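You operate a simulated robot arm through the tools that you are given. There is no shell and no other tool.

You are at the controls of a simulated robot arm. One attempt, no reset.

Task
Pour about 60 ml from the green jug into the release pot.
Fine: put the jug back and the pot's lid back on. Set down upright: green jug.

Only the result counts: the job must be done as asked and must still hold three seconds after the hand-in. Knocking over, shifting, dropping, spilling or breaking anything else fails it. Lids that push on must go on centred and level and be pressed home; caps that screw on are set level and turned clockwise until they are tight.

Robot
A 6-joint arm with a two-finger gripper, fixed in place. Base frame: the origin is on the floor under the middle of its stand, x ahead of it, y to its left, z up. Units: m, degrees, N and s.
It reaches about 1.038 m from its shoulder. Its first joint turns from -166.0 to 166.0 degrees. Payload 1.71 kg.
Tool frame: the origin (TCP) lies between the finger pads and is the grasp point; the fingertips stand 0.02 m ahead of it; z points along the fingers, y is the line along which they close. The gripper opens to 0.096 m; its body begins 0.113 m behind the TCP.
Orientation is that of the tool frame in the base frame, as a unit quaternion [w, x, y, z]. With the fingers straight down and closing along the base's y, the tool's x points along the base's -x, its y along +y and its z along -z.

Tools
- The arm moves only by the tool nudge_tool. Its arguments are lists of equal length, an entry for each row: "offset": the shift along the tool's x, y, z in units of 150 mm (1.0 is 150 mm), a list of three; "dr": the turn, a rotation vector about the tool's x, y, z in units of 180 degrees (1.0 is 180 degrees), a list of three. In form: {"offset": [[x, y, z], ...], "dr": [[ax, ay, az], ...]}. A call has 1 to 20 rows; each row is the pose to reach, as a shift and turn from the pose commanded when the call began, along the tool's axes at that moment. "hand" is the closure, from 0 (fully open) to 1 (shut), set as the call begins (left out, the last holds). A call with a number of a shift or a turn outside -1 to 1 is refused whole. Each row takes 0.2 s and may step no farther than 0.05 m and 8.6 degrees from the row before; otherwise, or with a gripper value out of range, the whole call is refused. Where a pose cannot be reached the arm comes as near as it can. A force on the tool above 40 N (or 10 N above the force at the start of the call, whichever is more), or a blocked arm, ends the call early, and 0.2 s more pass. Each finger travels about 0.045 m/s and halts on what it meets, pressing with about 26 N; the grip force reading is that of the motor and also rises with nothing between the fingers. The clock runs only during rows and for 0.2 s after the last one: add rows that repeat a pose to give the fingers time. The reply holds the time, the measured pose of the TCP, the force on the tool along the base axes, the opening and the grip force, in the units named above and with some noise, with the torque about the TCP (base axes, N m) and any sound that the robot's microphone picked up, and new pictures: "views" is both (left out), scene, wrist or none.
- Cameras (640 x 400 px; columns grow to the right, rows downward): "scene" is fixed at [0.065, 0.6546, 1.642]; the picture's right is [-0.95, -0.31, 0.00], its down [-0.12, 0.36, -0.93] and it looks along [0.28, -0.88, -0.38] (base axes); focal length 368 px, centre (320, 200). "wrist" rides on the gripper at [0.066, 0.014, -0.145] in the tool frame; the picture's right is [-0.21, 0.98, 0.00], its down [-0.88, -0.18, -0.45] and it looks along [-0.44, -0.09, 0.90] (tool axes); focal length 275 px, centre (320, 200). There is no depth. A picture from a camera that has moved, and an enlarged one, comes with that camera's place and axes in the base frame and with its lens. The place of the scene camera against the robot may be out by one fixed shift of up to 0.025 m in any direction.
- slide_trunk(by): moves the trunk up (or, below 0, down) by that many m; the arm rides with it, the base frame stays. It gives what a move gives, with no picture.
- enlarge(camera, box): a new picture of the part [left, top, right, bottom] of that camera's present view, enlarged. It takes no simulated time.
- close_job(): hands the job in; it is judged then, once.

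Places have to be worked out from the pictures, the camera data and where the tool is seen. Open the gripper and draw the arm clear of the work before you hand the job in, unless the task says otherwise.

The tools are called as name(argument=value, ...) on one line, values as JSON. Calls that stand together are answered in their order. nudge_tool: Moves the arm, as the interface text tells. Its arguments: {"type":"object","properties":{"offset":{"type":"array"},"dr":{"type":"array"},"hand":{"type":"number"},"views":{"type":"string","enum":["both","scene","wrist","none"]}},"required":["offset","dr"]} The other tools are called the same way: slide_trunk (by) moves the trunk up or down; enlarge (camera, box) takes an enlarged picture of a part of a camera's view; close_job () hands the job in.

At the start:

```text
time_s: 0.0
position: [0.3186, -0.3125, 1.4565]
orientation: [-0.001, 0.0, 1.0, 0.0]
contact_force: [0.2, -0.3, 0.8]
ft_torque: [0.01, -0.01, 0.01]
opening: 0.096
grip_force: 0.0
trunk travel left (down, up): [-0.225, 0.165]
```

scene: 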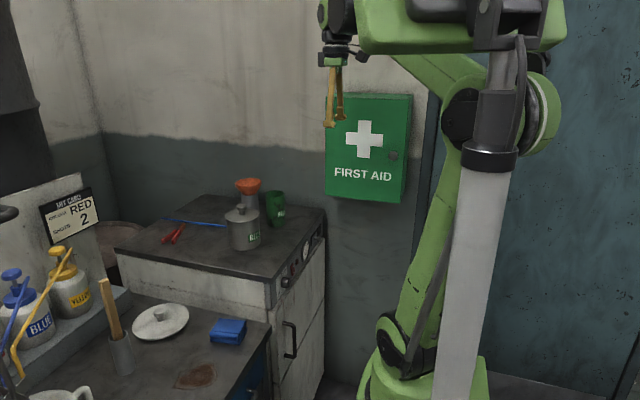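
wrist: 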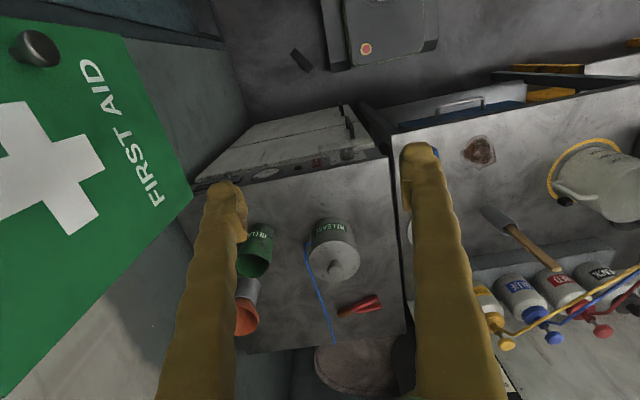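

I start by looking closely at the cabinet top with the jug and pot in both cameras.

enlarge(camera="scene", box=[140, 160, 340, 285])

enlarge(camera="wrist", box=[180, 180, 420, 350])

```text
3.20 times, centred on (240, 222) of scene
camera zoom: at [0.065, 0.6546, 1.642], right [-0.95, -0.31, 0.0], down [-0.12, 0.36, -0.93], along [0.28, -0.88, -0.38], focal length 1178 px, centre (576, 128)
```

zoom: 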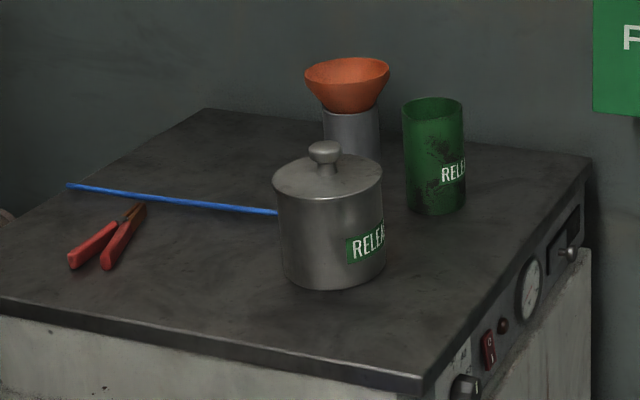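

```text
2.35 times, centred on (300, 265) of wrist
camera zoom: at [0.2537, -0.2976, 1.6013], right [0.21, 0.98, 0.0], down [0.88, -0.18, 0.44], along [0.43, -0.09, -0.9], focal length 648 px, centre (367, 47)
```

zoom: 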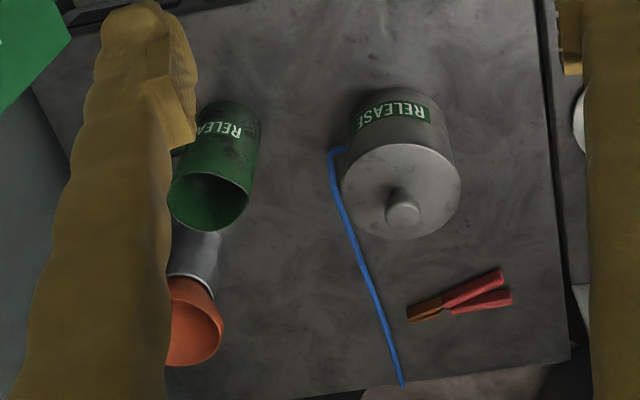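

The wrist and scene rays put the pot's lid at about (0.66, -0.35, 1.09) and the jug's rim at about (0.62, -0.53, 1.11), with the table near z 0.99. The scene camera seems to read about 0.025 too high. I move forward over the area for a closer wrist view.

nudge_tool(offset=[[-0.25, -0.1, 0], [-0.5, -0.2, 0], [-0.75, -0.3, 0], [-1.0, -0.4, 0]], dr=[[0, 0, 0], [0, 0, 0], [0, 0, 0], [0, 0, 0]], hand=0)

```text
time_s: 1.0
position: [0.4482, -0.3741, 1.4613]
orientation: [0.006, 0.0, 1.0, -0.001]
contact_force: [0.8, 0.4, -0.2]
ft_torque: [-0.07, 0.02, 0.01]
opening: 0.0958
grip_force: 0.1
trunk travel left (down, up): [-0.225, 0.165]
camera wrist: at [0.3831, -0.359, 1.6057], right [0.21, 0.98, 0.0], down [0.87, -0.18, 0.46], along [0.45, -0.09, -0.89], focal length 275 px, centre (320, 200)
```

scene: 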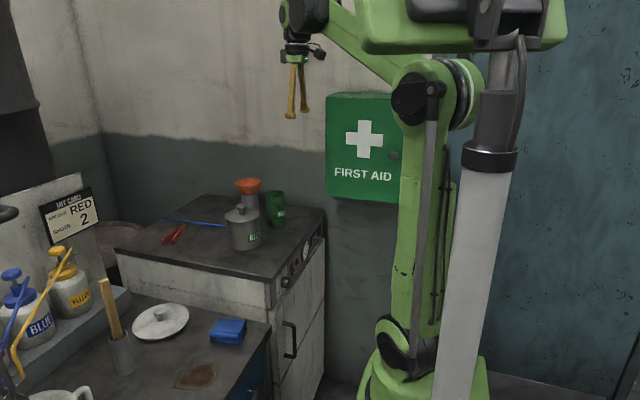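
wrist: 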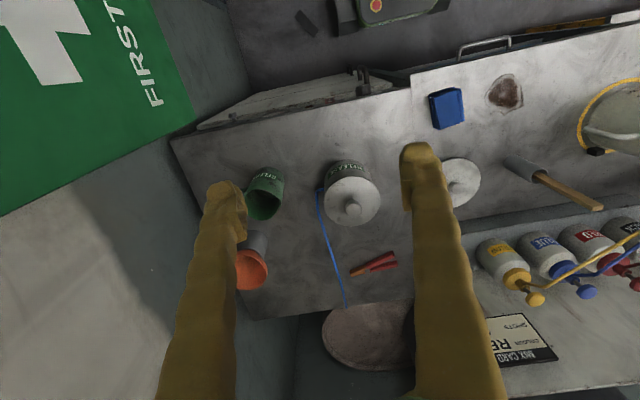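

The arm follows well. I go further forward and lower to see into the jug and get accurate places.

nudge_tool(offset=[[-0.2, -0.05, 0.15], [-0.4, -0.1, 0.3], [-0.6, -0.15, 0.45], [-0.75, -0.2, 0.55], [-0.75, -0.2, 0.55]], dr=[[0, 0, 0], [0, 0, 0], [0, 0, 0], [0, 0, 0], [0, 0, 0]])

```text
time_s: 2.2
position: [0.5619, -0.4046, 1.3812]
orientation: [0.006, 0.001, 1.0, 0.0]
contact_force: [-0.5, -0.2, -0.5]
ft_torque: [-0.01, 0.05, 0.0]
opening: 0.0959
grip_force: 0.0
trunk travel left (down, up): [-0.225, 0.165]
camera wrist: at [0.496, -0.389, 1.526], right [0.21, 0.98, 0.0], down [0.87, -0.18, 0.46], along [0.45, -0.09, -0.89], focal length 275 px, centre (320, 200)
```

scene: 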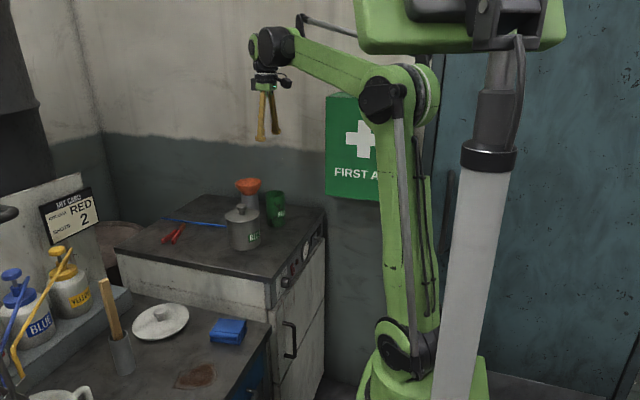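
wrist: 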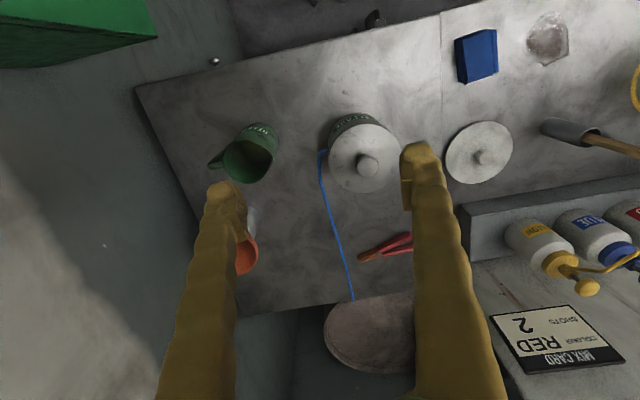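

The jug shows a handle on its wall side. I enlarge the wrist view for details.

enlarge(camera="wrist", box=[190, 90, 430, 240])

enlarge(camera="scene", box=[220, 170, 300, 255])

```text
2.67 times, centred on (310, 165) of wrist
camera zoom: at [0.496, -0.389, 1.526], right [0.21, 0.98, 0.0], down [0.87, -0.18, 0.46], along [0.45, -0.09, -0.89], focal length 734 px, centre (347, 293)
```

zoom: 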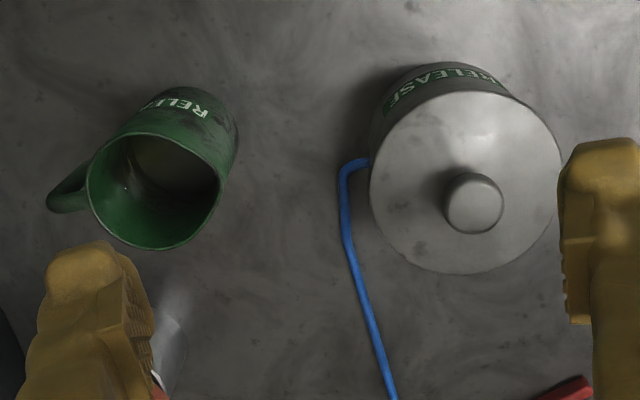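

```text
4.71 times, centred on (260, 212) of scene
camera zoom: at [0.065, 0.6546, 1.642], right [-0.95, -0.31, 0.0], down [-0.12, 0.36, -0.93], along [0.28, -0.88, -0.38], focal length 1732 px, centre (602, 141)
```

zoom: 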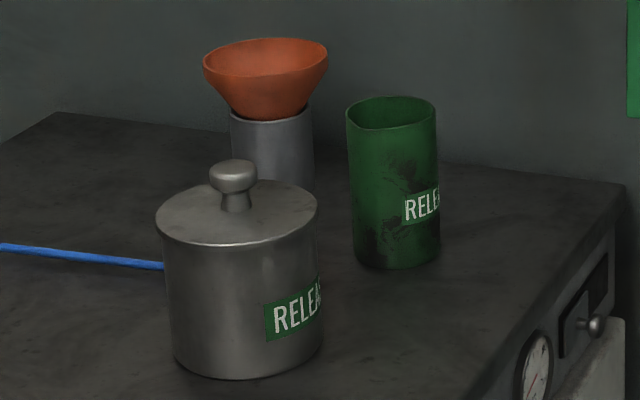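

The lid (about 0.116 m across) sits at about (0.651, -0.346, 1.10) and its knob is about 0.034 m wide. I move over the knob, well above it, and hold a moment to see how the arm settles.

nudge_tool(offset=[[-0.12, 0.08, 0.16], [-0.24, 0.16, 0.32], [-0.36, 0.24, 0.48], [-0.48, 0.32, 0.64], [-0.6, 0.39, 0.8], [-0.6, 0.39, 0.8], [-0.6, 0.39, 0.8], [-0.6, 0.39, 0.8]], dr=[[0, 0, 0], [0, 0, 0], [0, 0, 0], [0, 0, 0], [0, 0, 0], [0, 0, 0], [0, 0, 0], [0, 0, 0]])

```text
time_s: 4.0
position: [0.6506, -0.3429, 1.2633]
orientation: [0.007, 0.0, 1.0, 0.0]
contact_force: [0.6, -0.4, 0.4]
ft_torque: [-0.03, -0.04, -0.04]
opening: 0.0959
grip_force: 0.0
trunk travel left (down, up): [-0.225, 0.165]
camera wrist: at [0.5851, -0.3278, 1.4069], right [0.21, 0.98, 0.0], down [0.87, -0.18, 0.46], along [0.45, -0.09, -0.89], focal length 275 px, centre (320, 200)
```

scene: 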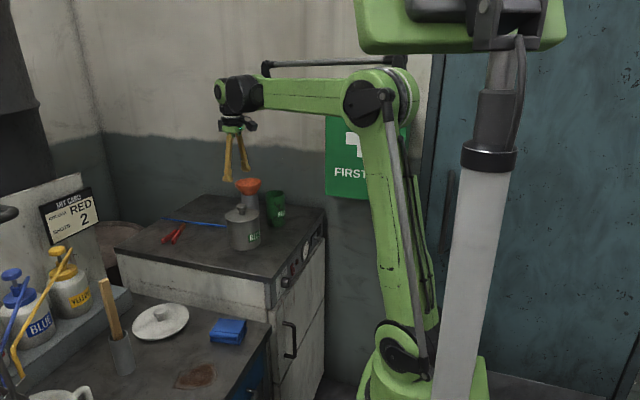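
wrist: 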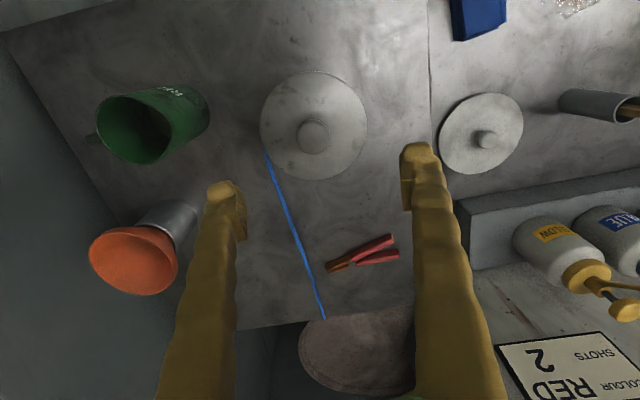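

Lid centre is now at about (0.649, -0.346) with its top near 1.105 and the knob top near 1.14. I come down to just above the knob and check alignment.

nudge_tool(offset=[[0.0, -0.02, 0.2], [0.01, -0.024, 0.4], [0.01, -0.024, 0.6], [0.01, -0.024, 0.6], [0.01, -0.024, 0.6]], dr=[[0, 0, 0], [0, 0, 0], [0, 0, 0], [0, 0, 0], [0, 0, 0]])

enlarge(camera="wrist", box=[200, 80, 440, 230])

enlarge(camera="scene", box=[200, 130, 300, 260])

```text
time_s: 5.2
position: [0.6522, -0.349, 1.1714]
orientation: [0.007, -0.001, 1.0, 0.0]
contact_force: [0.1, 0.5, -0.5]
ft_torque: [-0.02, -0.02, -0.03]
opening: 0.0961
grip_force: 0.2
trunk travel left (down, up): [-0.225, 0.165]
camera wrist: at [0.5851, -0.334, 1.3168], right [0.21, 0.98, 0.0], down [0.87, -0.18, 0.46], along [0.45, -0.09, -0.89], focal length 275 px, centre (320, 200)
```

scene: 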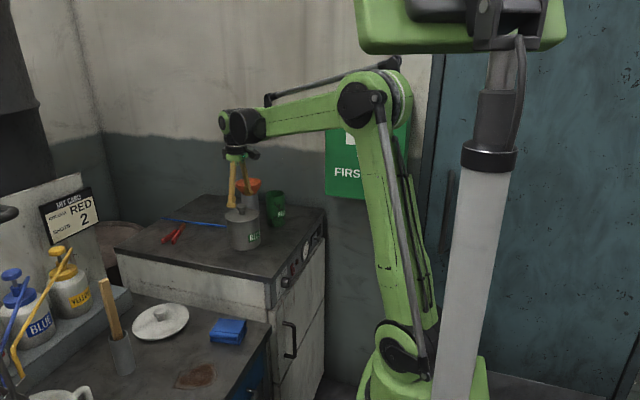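
wrist: 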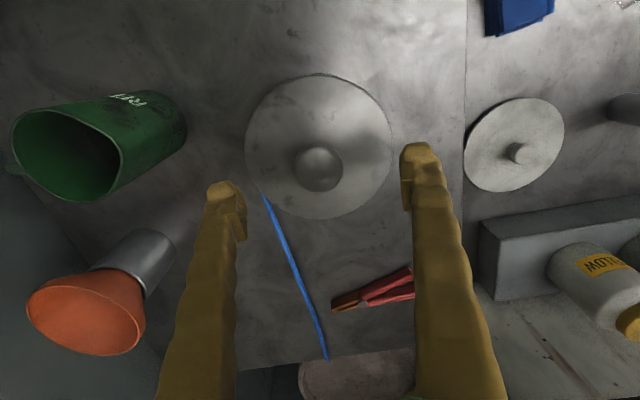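

```text
2.67 times, centred on (320, 155) of wrist
camera zoom: at [0.5851, -0.334, 1.3168], right [0.21, 0.98, 0.0], down [0.87, -0.18, 0.46], along [0.45, -0.09, -0.89], focal length 734 px, centre (320, 320)
```

zoom: 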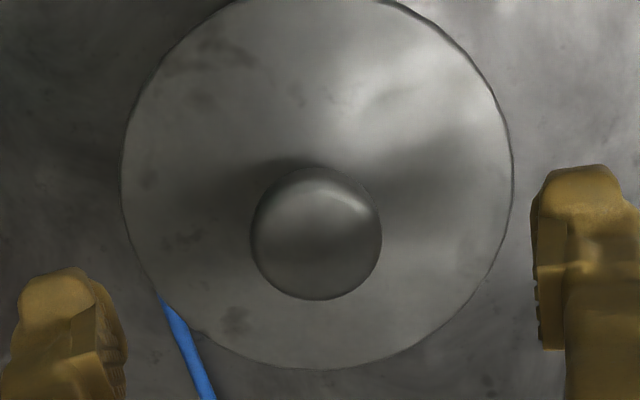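

```text
3.08 times, centred on (250, 195) of scene
camera zoom: at [0.065, 0.6546, 1.642], right [-0.95, -0.31, 0.0], down [-0.12, 0.36, -0.93], along [0.28, -0.88, -0.38], focal length 1133 px, centre (535, 215)
```

zoom: 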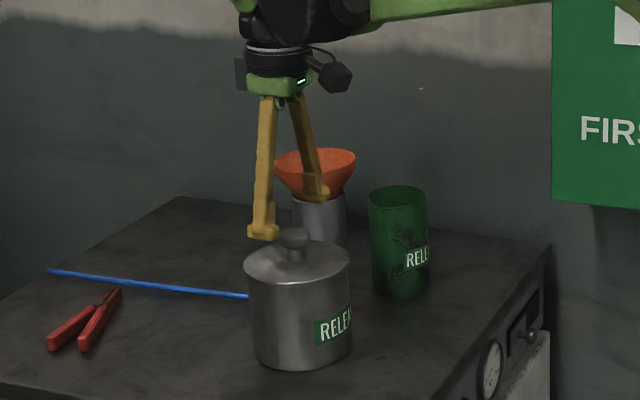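

The knob is centred between the fingers. I descend 36 mm so the pads span the bulb.

nudge_tool(offset=[[0.0, 0.0, 0.08], [0, 0, 0.16], [0, 0, 0.24], [0, 0, 0.24]], dr=[[0, 0, 0], [0, 0, 0], [0, 0, 0], [0, 0, 0]])

enlarge(camera="scene", box=[200, 150, 290, 260])

```text
time_s: 6.2
position: [0.6521, -0.3494, 1.1373]
orientation: [0.008, 0.0, 1.0, 0.0]
contact_force: [0.7, 0.4, 0.1]
ft_torque: [-0.01, 0.04, 0.0]
opening: 0.096
grip_force: 0.0
trunk travel left (down, up): [-0.225, 0.165]
camera wrist: at [0.5868, -0.3344, 1.2815], right [0.21, 0.98, 0.0], down [0.87, -0.18, 0.46], along [0.45, -0.09, -0.89], focal length 275 px, centre (320, 200)
```

scene: 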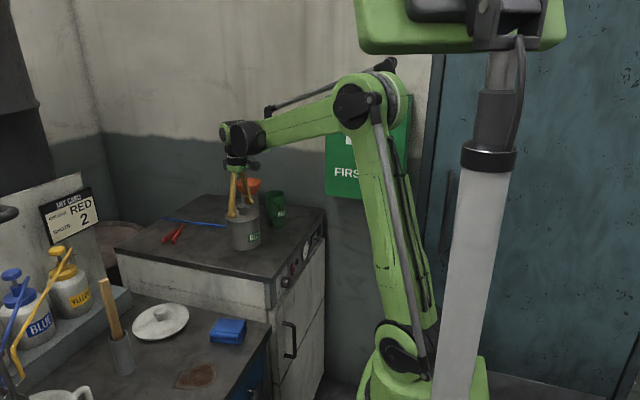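
wrist: 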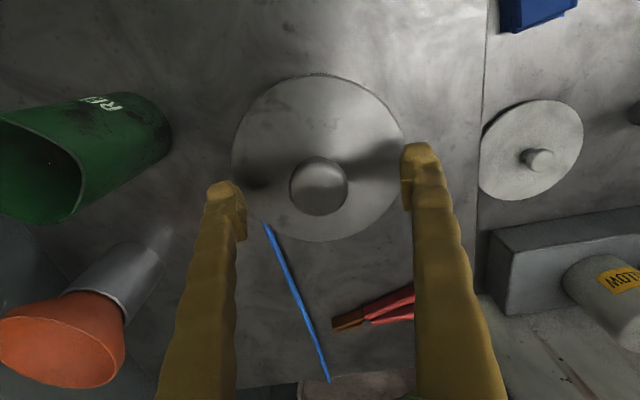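

```text
3.64 times, centred on (245, 205) of scene
camera zoom: at [0.065, 0.6546, 1.642], right [-0.95, -0.31, 0.0], down [-0.12, 0.36, -0.93], along [0.28, -0.88, -0.38], focal length 1338 px, centre (593, 182)
```

zoom: 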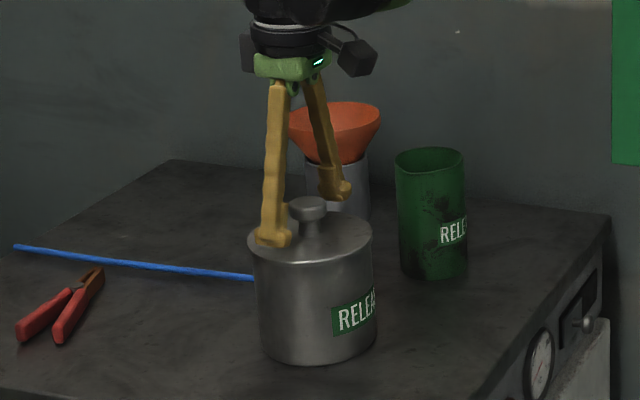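

The fingers straddle the knob at the right height; I close on it.

nudge_tool(offset=[[0, 0, 0], [0, 0, 0], [0, 0, 0], [0, 0, 0], [0, 0, 0], [0, 0, 0]], dr=[[0, 0, 0], [0, 0, 0], [0, 0, 0], [0, 0, 0], [0, 0, 0], [0, 0, 0]], hand=1)

```text
time_s: 7.6
position: [0.6526, -0.3494, 1.1377]
orientation: [0.007, 0.0, 1.0, 0.0]
contact_force: [-0.6, -0.7, 0.3]
ft_torque: [0.0, 0.0, 0.0]
opening: 0.0307
grip_force: 26.5
trunk travel left (down, up): [-0.225, 0.165]
camera wrist: at [0.5866, -0.3343, 1.2817], right [0.21, 0.98, 0.0], down [0.87, -0.18, 0.46], along [0.45, -0.09, -0.89], focal length 275 px, centre (320, 200)
```

scene: 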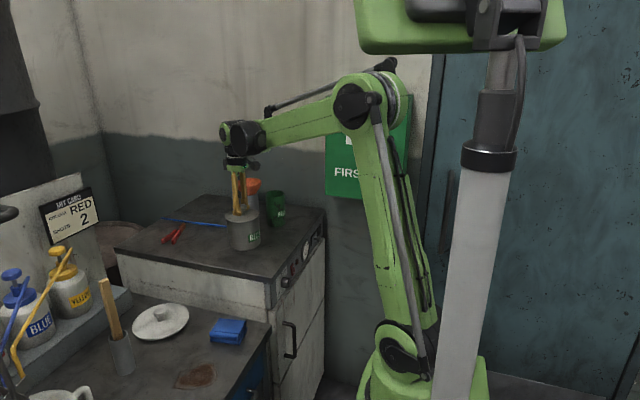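
wrist: 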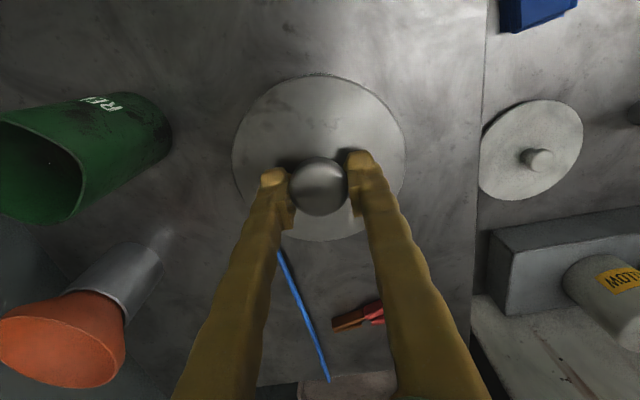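

Gripped at 31 mm. I lift gently straight up about 25 mm to see whether the lid comes off.

nudge_tool(offset=[[0, 0, -0.03], [0, 0, -0.06], [0, 0, -0.1], [0, 0, -0.14], [0, 0, -0.17], [0, 0, -0.17]], dr=[[0, 0, 0], [0, 0, 0], [0, 0, 0], [0, 0, 0], [0, 0, 0], [0, 0, 0]])

enlarge(camera="scene", box=[200, 150, 290, 260])

```text
time_s: 9.0
position: [0.6521, -0.349, 1.1631]
orientation: [0.006, 0.001, 1.0, -0.001]
contact_force: [-0.1, 0.8, -0.6]
ft_torque: [0.0, -0.02, 0.0]
opening: 0.0305
grip_force: 26.0
trunk travel left (down, up): [-0.225, 0.165]
camera wrist: at [0.5853, -0.3334, 1.3063], right [0.21, 0.98, 0.0], down [0.87, -0.18, 0.46], along [0.45, -0.09, -0.89], focal length 275 px, centre (320, 200)
```

scene: 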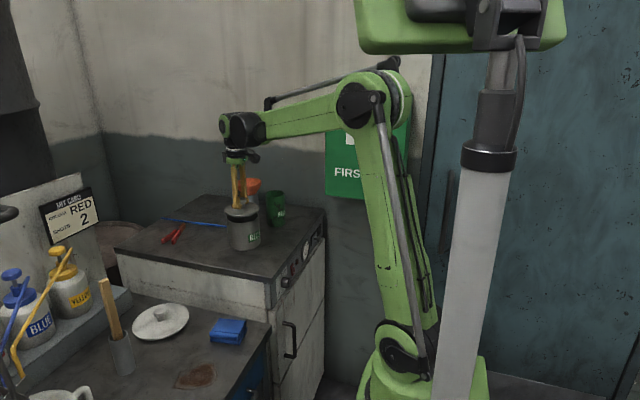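
wrist: 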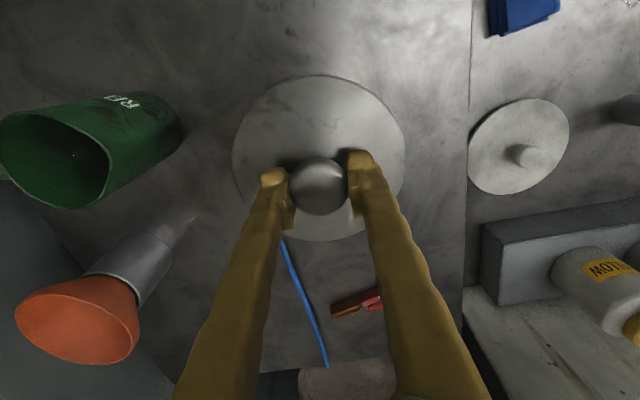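

```text
3.64 times, centred on (245, 205) of scene
camera zoom: at [0.065, 0.6546, 1.642], right [-0.95, -0.31, 0.0], down [-0.12, 0.36, -0.93], along [0.28, -0.88, -0.38], focal length 1338 px, centre (593, 182)
```

zoom: 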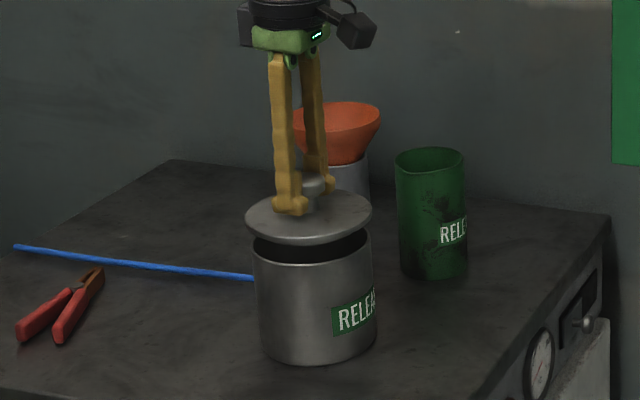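

The lid is off cleanly and the pot stayed put. The closed-lid TCP pose was (0.6525, -0.3494, 1.1375). I carry the lid up and over to free table space in front, around (0.545, -0.44), staying high.

nudge_tool(offset=[[0, 0, -0.12], [0, 0, -0.25], [0.12, -0.1, -0.27], [0.24, -0.2, -0.27], [0.36, -0.3, -0.27], [0.48, -0.4, -0.27], [0.6, -0.5, -0.27], [0.71, -0.607, -0.27], [0.71, -0.607, -0.27], [0.71, -0.607, -0.27]], dr=[[0, 0, 0], [0, 0, 0], [0, 0, 0], [0, 0, 0], [0, 0, 0], [0, 0, 0], [0, 0, 0], [0, 0, 0], [0, 0, 0], [0, 0, 0]])

enlarge(camera="scene", box=[200, 130, 350, 260])

```text
time_s: 11.2
position: [0.5466, -0.4373, 1.2]
orientation: [0.007, 0.0, 1.0, -0.001]
contact_force: [-0.3, 0.1, -1.2]
ft_torque: [-0.02, 0.0, 0.02]
opening: 0.0306
grip_force: 25.9
trunk travel left (down, up): [-0.225, 0.165]
camera wrist: at [0.4798, -0.4216, 1.3438], right [0.21, 0.98, 0.0], down [0.87, -0.18, 0.46], along [0.45, -0.09, -0.89], focal length 275 px, centre (320, 200)
```

scene: 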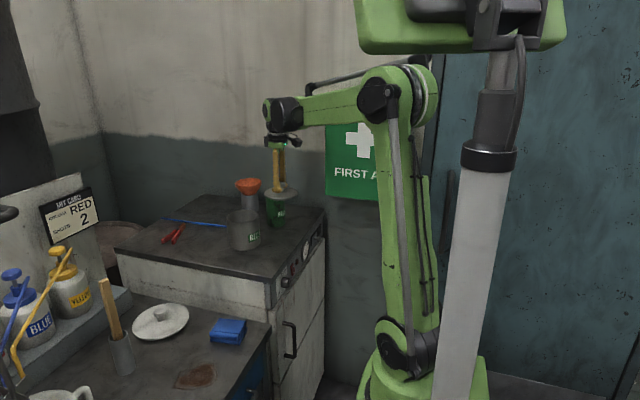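
wrist: 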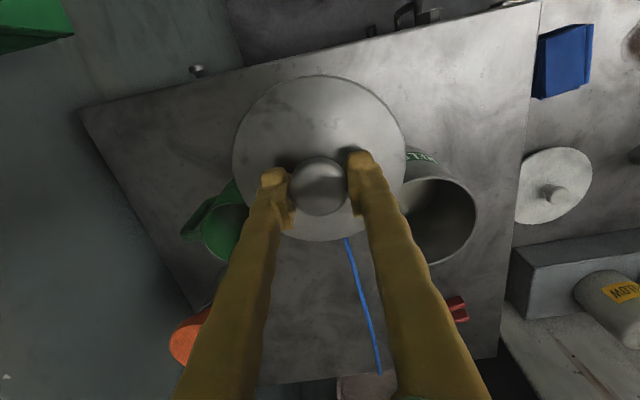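

```text
3.08 times, centred on (275, 195) of scene
camera zoom: at [0.065, 0.6546, 1.642], right [-0.95, -0.31, 0.0], down [-0.12, 0.36, -0.93], along [0.28, -0.88, -0.38], focal length 1133 px, centre (458, 215)
```

zoom: 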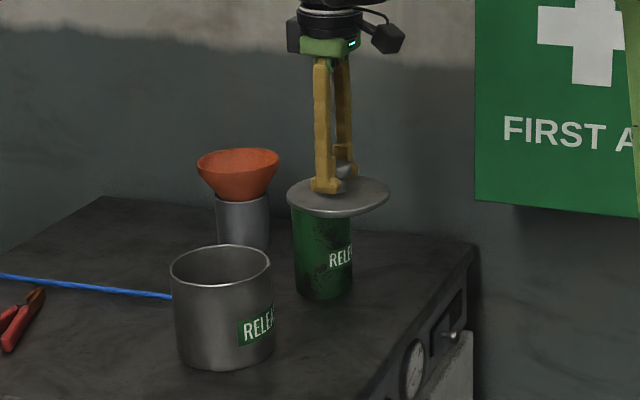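

Table edge is near x 0.477; the jug's axis is near (0.610, -0.527) with rim z ≈ 1.12, so a lid spot at (0.545, -0.432) keeps about 20 mm from both vessels. I lower to just above the table there.

nudge_tool(offset=[[0.0, 0.035, 0.15], [0.01, 0.035, 0.35], [0.01, 0.035, 0.55], [0.01, 0.035, 0.75], [0.01, 0.035, 0.9], [0.01, 0.035, 0.9]], dr=[[0, 0, 0], [0, 0, 0], [0, 0, 0], [0, 0, 0], [0, 0, 0], [0, 0, 0]])

enlarge(camera="scene", box=[200, 150, 350, 260])

```text
time_s: 12.6
position: [0.5461, -0.4317, 1.0654]
orientation: [0.007, 0.001, 1.0, 0.001]
contact_force: [-0.3, 0.2, -0.7]
ft_torque: [-0.02, 0.05, 0.01]
opening: 0.0308
grip_force: 26.5
trunk travel left (down, up): [-0.225, 0.165]
camera wrist: at [0.4794, -0.4166, 1.2092], right [0.21, 0.98, 0.0], down [0.87, -0.18, 0.46], along [0.45, -0.09, -0.89], focal length 275 px, centre (320, 200)
```

scene: 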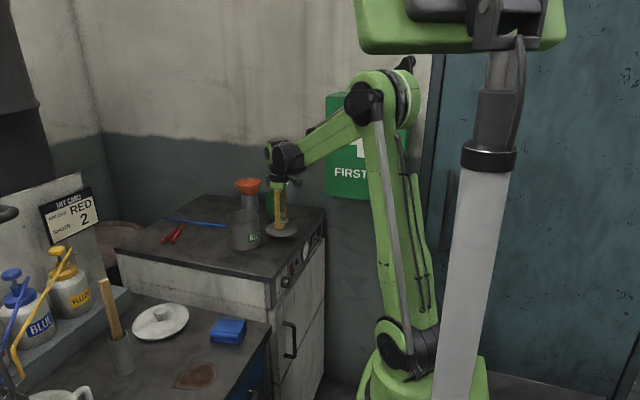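
wrist: 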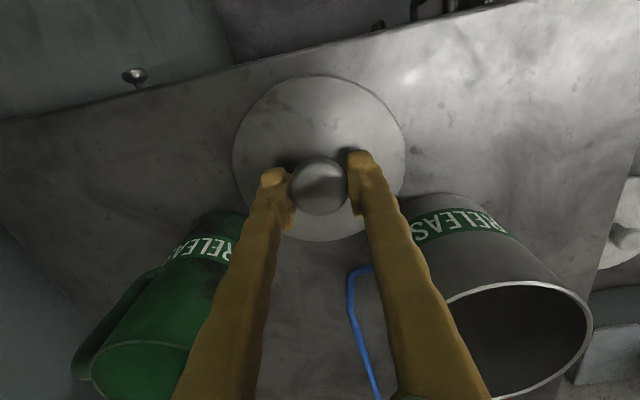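

```text
3.64 times, centred on (275, 205) of scene
camera zoom: at [0.065, 0.6546, 1.642], right [-0.95, -0.31, 0.0], down [-0.12, 0.36, -0.93], along [0.28, -0.88, -0.38], focal length 1338 px, centre (484, 182)
```

zoom: 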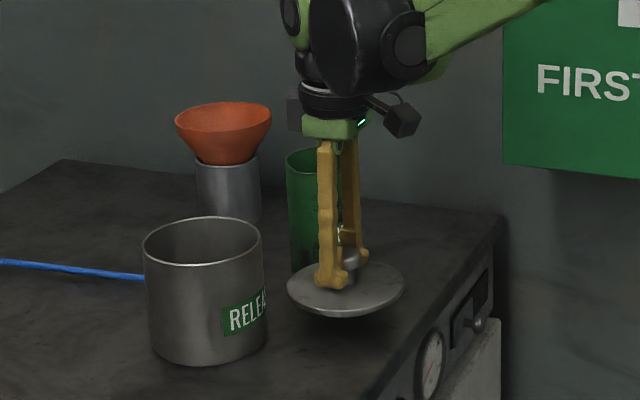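

The lid hovers a couple of centimetres above the table in free space. I lower in small steps, watching the force.

nudge_tool(offset=[[0, 0, 0.03], [0, 0, 0.06], [0, 0, 0.09], [0, 0, 0.09]], dr=[[0, 0, 0], [0, 0, 0], [0, 0, 0], [0, 0, 0]], views="none")

```text
time_s: 13.6
position: [0.5452, -0.4337, 1.0531]
orientation: [0.006, 0.001, 1.0, 0.0]
contact_force: [0.5, 0.3, 0.2]
ft_torque: [0.0, 0.01, 0.04]
opening: 0.0306
grip_force: 26.3
trunk travel left (down, up): [-0.225, 0.165]
```

No contact yet at z 1.053, so I go on down in 2–3 mm steps.

nudge_tool(offset=[[0, 0, 0.015], [0, 0, 0.03], [0, 0, 0.045], [0, 0, 0.045]], dr=[[0, 0, 0], [0, 0, 0], [0, 0, 0], [0, 0, 0]], views="wrist")

enlarge(camera="scene", box=[255, 190, 315, 250])

```text
time_s: 14.6
position: [0.545, -0.4342, 1.0452]
orientation: [0.007, 0.0, 1.0, -0.001]
contact_force: [-0.1, -0.4, -0.7]
ft_torque: [0.01, 0.01, -0.01]
opening: 0.0308
grip_force: 25.7
trunk travel left (down, up): [-0.225, 0.165]
camera wrist: at [0.4786, -0.4184, 1.1898], right [0.21, 0.98, 0.0], down [0.87, -0.18, 0.46], along [0.45, -0.09, -0.89], focal length 275 px, centre (320, 200)
```

wrist: 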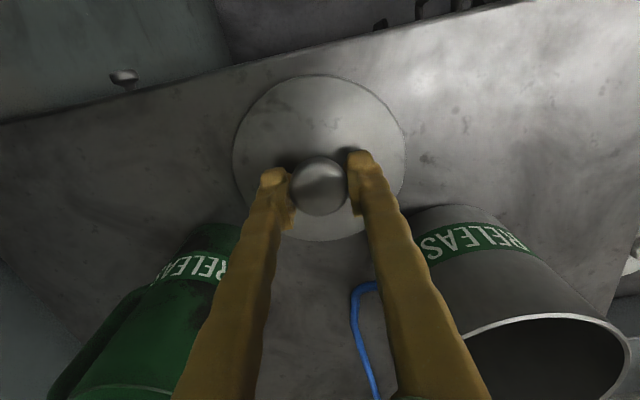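

```text
6.67 times, centred on (285, 220) of scene
camera zoom: at [0.065, 0.6546, 1.642], right [-0.95, -0.31, 0.0], down [-0.12, 0.36, -0.93], along [0.28, -0.88, -0.38], focal length 2454 px, centre (553, 67)
```

zoom: 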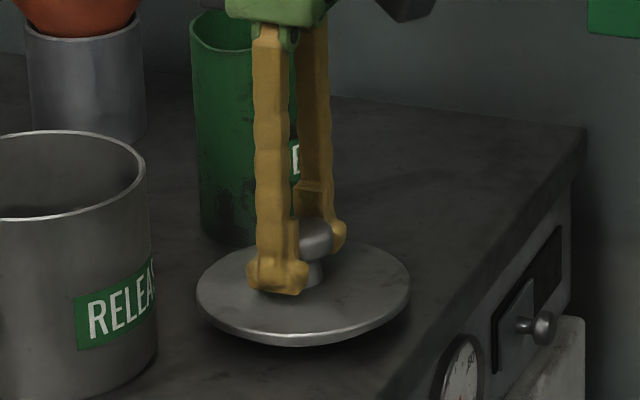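

Still hovering a little. I continue down in fine steps.

nudge_tool(offset=[[0, 0, 0.01], [0, 0, 0.02], [0, 0, 0.03], [0, 0, 0.03]], dr=[[0, 0, 0], [0, 0, 0], [0, 0, 0], [0, 0, 0]], views="none")

```text
time_s: 15.6
position: [0.5446, -0.4355, 1.0412]
orientation: [0.007, 0.0, 1.0, 0.0]
contact_force: [0.3, -0.4, -0.7]
ft_torque: [0.02, 0.01, -0.03]
opening: 0.0306
grip_force: 26.0
trunk travel left (down, up): [-0.225, 0.165]
```

nudge_tool(offset=[[0, 0, 0.01], [0, 0, 0.02], [0, 0, 0.03], [0, 0, 0.03]], dr=[[0, 0, 0], [0, 0, 0], [0, 0, 0], [0, 0, 0]], views="none")

enlarge(camera="scene", box=[255, 190, 315, 250])

```text
time_s: 16.6
position: [0.5458, -0.4335, 1.0374]
orientation: [0.007, -0.001, 1.0, 0.0]
contact_force: [4.7, -7.1, 22.6]
ft_torque: [0.0, 0.07, 0.02]
opening: 0.0309
grip_force: 26.5
trunk travel left (down, up): [-0.225, 0.165]
```

```text
6.67 times, centred on (285, 220) of scene
camera zoom: at [0.065, 0.6546, 1.642], right [-0.95, -0.31, 0.0], down [-0.12, 0.36, -0.93], along [0.28, -0.88, -0.38], focal length 2454 px, centre (553, 67)
```

zoom: 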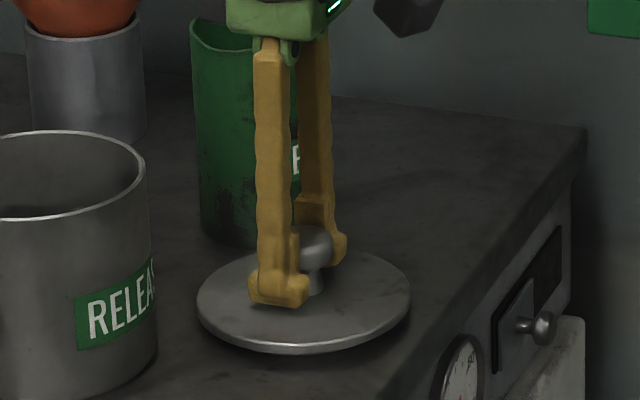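

The lid is on the table (22 N upward). I ease off 1.5 mm, then open.

nudge_tool(offset=[[0, 0, -0.01], [0, 0, -0.01]], dr=[[0, 0, 0], [0, 0, 0]], views="none")

nudge_tool(offset=[[0, 0, 0], [0, 0, 0], [0, 0, 0], [0, 0, 0], [0, 0, 0]], dr=[[0, 0, 0], [0, 0, 0], [0, 0, 0], [0, 0, 0], [0, 0, 0]], hand=0.1, views="wrist")

```text
time_s: 17.2
position: [0.546, -0.4335, 1.0393]
orientation: [0.007, 0.0, 1.0, 0.0]
contact_force: [0.0, -0.7, -0.6]
ft_torque: [-0.02, 0.0, 0.03]
opening: 0.0308
grip_force: 26.2
trunk travel left (down, up): [-0.225, 0.165]
```

```text
time_s: 18.4
position: [0.5458, -0.4353, 1.0389]
orientation: [0.007, 0.0, 1.0, 0.0]
contact_force: [-0.8, 0.2, 0.8]
ft_torque: [-0.02, -0.02, 0.02]
opening: 0.0862
grip_force: 0.1
trunk travel left (down, up): [-0.225, 0.165]
camera wrist: at [0.4789, -0.4187, 1.1831], right [0.21, 0.98, 0.0], down [0.87, -0.18, 0.46], along [0.45, -0.09, -0.89], focal length 275 px, centre (320, 200)
```

wrist: 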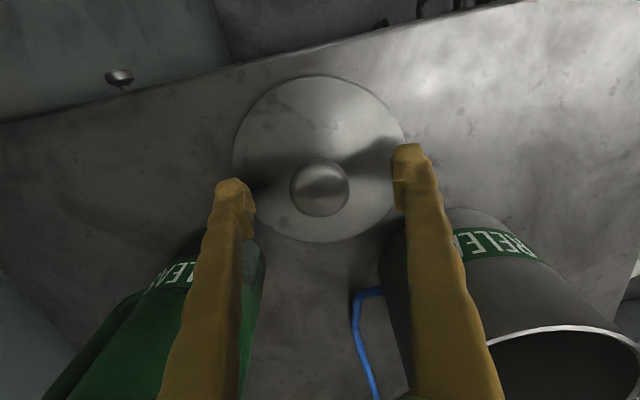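

The lid is released at about (0.546, -0.434). I rise straight up clear of everything.

nudge_tool(offset=[[0, 0, -0.1], [0, 0, -0.3], [0, 0, -0.55], [0, 0, -0.8], [0, 0, -1.0], [0, 0, -1.0]], dr=[[0, 0, 0], [0, 0, 0], [0, 0, 0], [0, 0, 0], [0, 0, 0], [0, 0, 0]], hand=0, views="both")

enlarge(camera="scene", box=[220, 170, 320, 260])

```text
time_s: 19.8
position: [0.5447, -0.4336, 1.1891]
orientation: [0.007, 0.0, 1.0, -0.001]
contact_force: [0.6, 0.6, 0.1]
ft_torque: [0.02, -0.02, -0.02]
opening: 0.096
grip_force: 0.0
trunk travel left (down, up): [-0.225, 0.165]
camera wrist: at [0.478, -0.4178, 1.3331], right [0.21, 0.98, 0.0], down [0.87, -0.18, 0.46], along [0.45, -0.09, -0.89], focal length 275 px, centre (320, 200)
```

scene: 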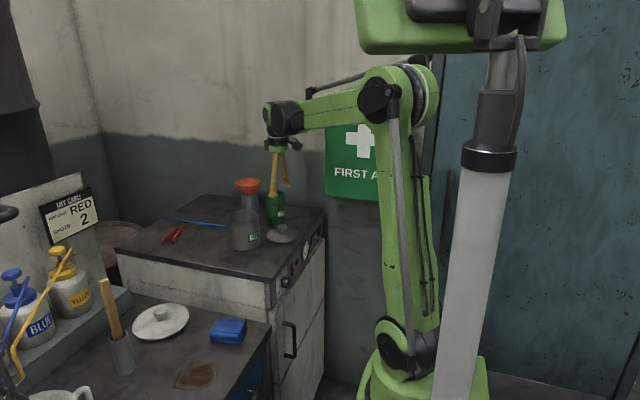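
wrist: 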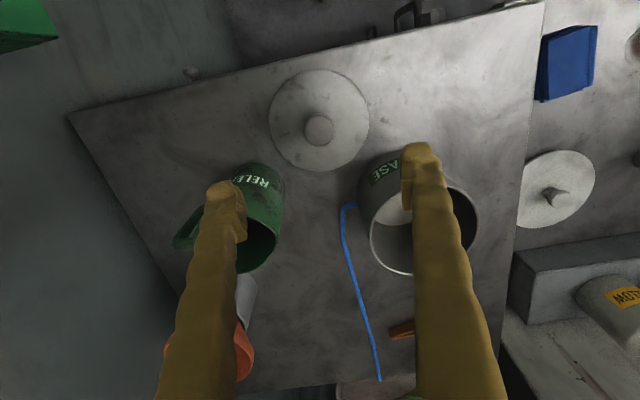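

```text
4.44 times, centred on (270, 215) of scene
camera zoom: at [0.065, 0.6546, 1.642], right [-0.95, -0.31, 0.0], down [-0.12, 0.36, -0.93], along [0.28, -0.88, -0.38], focal length 1636 px, centre (542, 133)
```

zoom: 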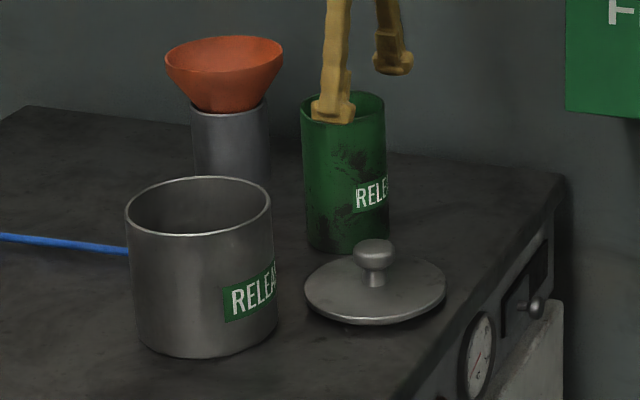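

The lid sits level on the table. Now I rise, turn the gripper -90° about its axis (so the fingers close along x, with the camera on the wall side) and move above the jug.

nudge_tool(offset=[[0, 0, -0.25], [0, 0, -0.5], [0, 0, -0.73], [-0.05, -0.07, -0.73], [-0.1, -0.14, -0.73], [-0.15, -0.21, -0.73], [-0.2, -0.28, -0.73], [-0.25, -0.35, -0.73], [-0.3, -0.42, -0.73], [-0.35, -0.49, -0.73], [-0.4, -0.56, -0.73], [-0.43, -0.62, -0.73], [-0.43, -0.62, -0.73], [-0.43, -0.62, -0.73]], dr=[[0, 0, -0.03], [0, 0, -0.07], [0, 0, -0.11], [0, 0, -0.15], [0, 0, -0.19], [0, 0, -0.23], [0, 0, -0.27], [0, 0, -0.31], [0, 0, -0.35], [0, 0, -0.39], [0, 0, -0.43], [0, 0, -0.47], [0, 0, -0.5], [0, 0, -0.5]], hand=0)

enlarge(camera="wrist", box=[200, 80, 440, 240])

```text
time_s: 22.8
position: [0.6054, -0.5259, 1.2985]
orientation: [-0.004, 0.708, -0.706, 0.005]
contact_force: [0.0, 0.1, -0.6]
ft_torque: [0.0, -0.02, 0.0]
opening: 0.0961
grip_force: 0.1
trunk travel left (down, up): [-0.225, 0.165]
camera wrist: at [0.5913, -0.5899, 1.4433], right [-0.98, 0.2, -0.01], down [0.18, 0.88, 0.45], along [0.1, 0.43, -0.89], focal length 275 px, centre (320, 200)
```

scene: 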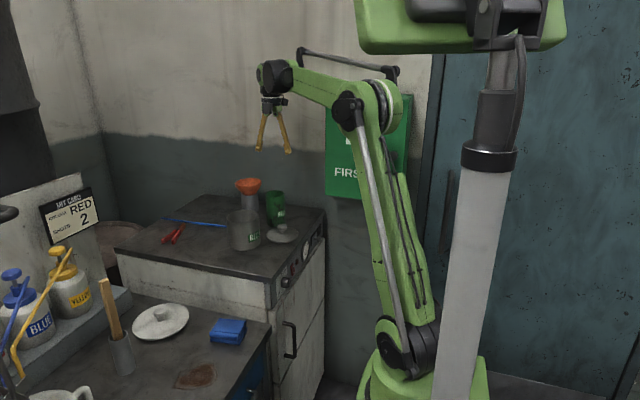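
wrist: 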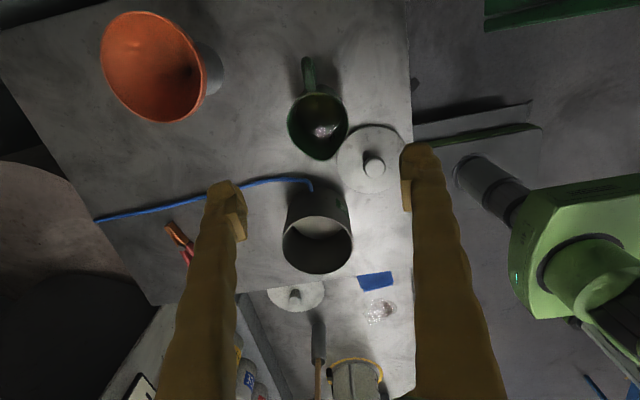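

```text
2.50 times, centred on (320, 160) of wrist
camera zoom: at [0.5913, -0.5899, 1.4433], right [-0.98, 0.2, -0.01], down [0.18, 0.88, 0.45], along [0.1, 0.43, -0.89], focal length 688 px, centre (320, 300)
```

zoom: 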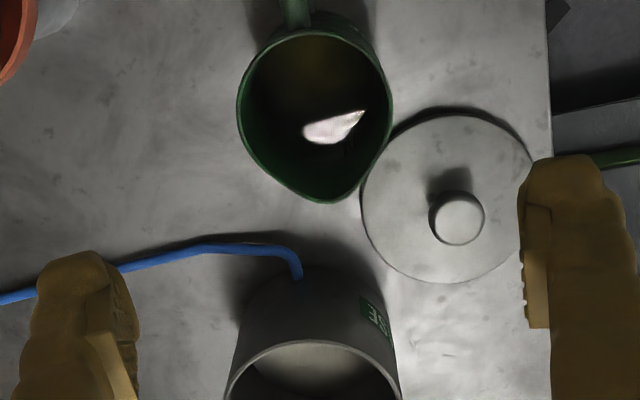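

The jug has a spout pointing along +y (towards the pot) opposite its handle, with its axis near (0.610, -0.529). I enlarge it further to judge the liquid level.

enlarge(camera="wrist", box=[280, 60, 360, 170])

enlarge(camera="wrist", box=[270, 170, 370, 280])

```text
3.64 times, centred on (320, 115) of wrist
camera zoom: at [0.5913, -0.5899, 1.4433], right [-0.98, 0.2, -0.01], down [0.18, 0.88, 0.45], along [0.1, 0.43, -0.89], focal length 1001 px, centre (320, 509)
```

zoom: 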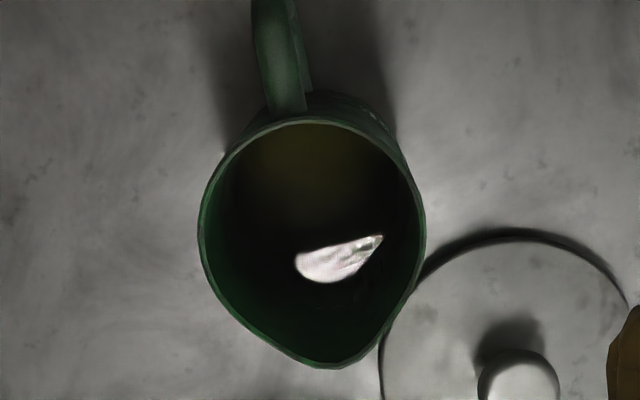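

```text
3.64 times, centred on (320, 225) of wrist
camera zoom: at [0.5913, -0.5899, 1.4433], right [-0.98, 0.2, -0.01], down [0.18, 0.88, 0.45], along [0.1, 0.43, -0.89], focal length 1001 px, centre (320, 109)
```

zoom: 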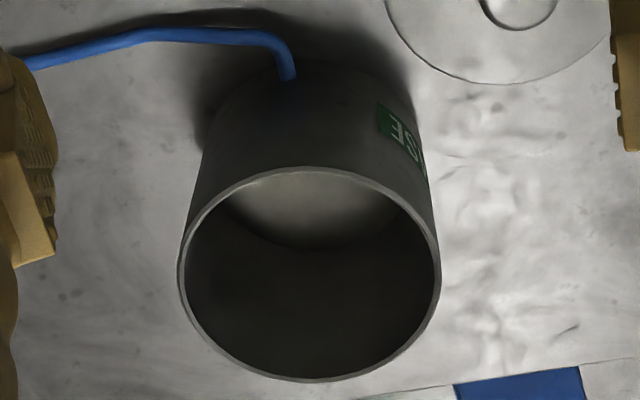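

The spout faces +y exactly and the jug is partly filled. The fingers flare outward, so I plan to grip the jug's top 40 mm (TCP about 20 mm below the rim). I come down to just above the rim and fine-align to (0.610, -0.530).

nudge_tool(offset=[[0.01, -0.01, 0.2], [0.02, -0.02, 0.4], [0.027, -0.03, 0.6], [0.027, -0.03, 0.8], [0.027, -0.03, 0.85], [0.027, -0.03, 0.85]], dr=[[0, 0, 0], [0, 0, 0], [0, 0, 0], [0, 0, 0], [0, 0, 0], [0, 0, 0]])

enlarge(camera="wrist", box=[200, 80, 440, 240])

enlarge(camera="scene", box=[230, 120, 320, 250])

```text
time_s: 24.2
position: [0.613, -0.5304, 1.1735]
orientation: [-0.005, 0.707, -0.707, 0.005]
contact_force: [0.8, 0.4, -0.3]
ft_torque: [-0.02, 0.01, -0.01]
opening: 0.0962
grip_force: 0.0
trunk travel left (down, up): [-0.225, 0.165]
camera wrist: at [0.5984, -0.5942, 1.3189], right [-0.98, 0.21, -0.01], down [0.18, 0.88, 0.45], along [0.1, 0.43, -0.89], focal length 275 px, centre (320, 200)
```

scene: 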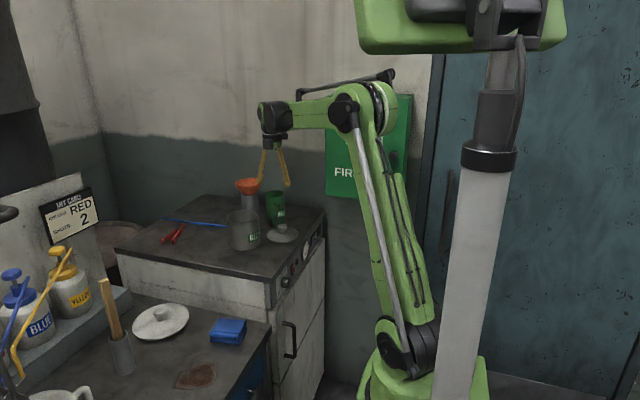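
wrist: 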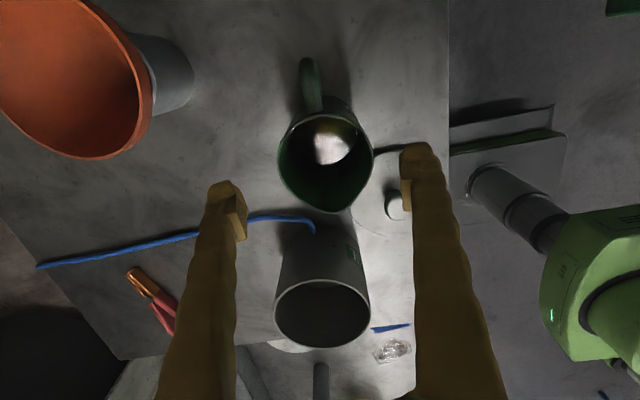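

```text
2.50 times, centred on (320, 160) of wrist
camera zoom: at [0.5984, -0.5942, 1.3189], right [-0.98, 0.21, -0.01], down [0.18, 0.88, 0.45], along [0.1, 0.43, -0.89], focal length 688 px, centre (320, 300)
```

zoom: 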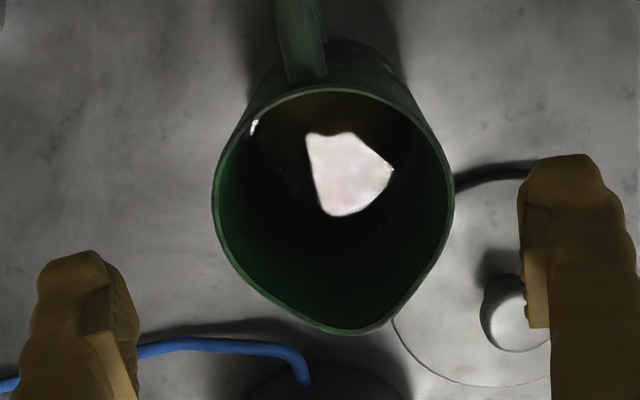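

```text
3.08 times, centred on (275, 185) of scene
camera zoom: at [0.065, 0.6546, 1.642], right [-0.95, -0.31, 0.0], down [-0.12, 0.36, -0.93], along [0.28, -0.88, -0.38], focal length 1133 px, centre (458, 246)
```

zoom: 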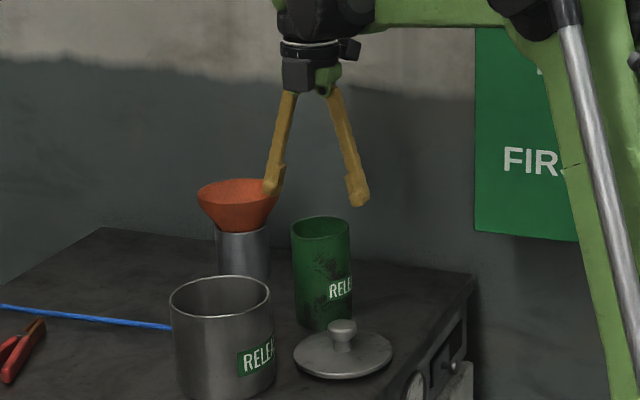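

Jug axis reads (0.6095, -0.531), rim z ≈ 1.122. I zoom in on the interior for the liquid level before gripping.

enlarge(camera="wrist", box=[275, 105, 375, 215])

```text
3.64 times, centred on (325, 160) of wrist
camera zoom: at [0.5984, -0.5942, 1.3189], right [-0.98, 0.21, -0.01], down [0.18, 0.88, 0.45], along [0.1, 0.43, -0.89], focal length 1001 px, centre (302, 346)
```

zoom: 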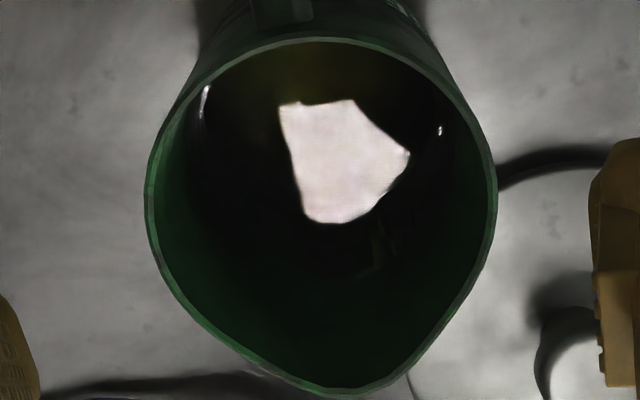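

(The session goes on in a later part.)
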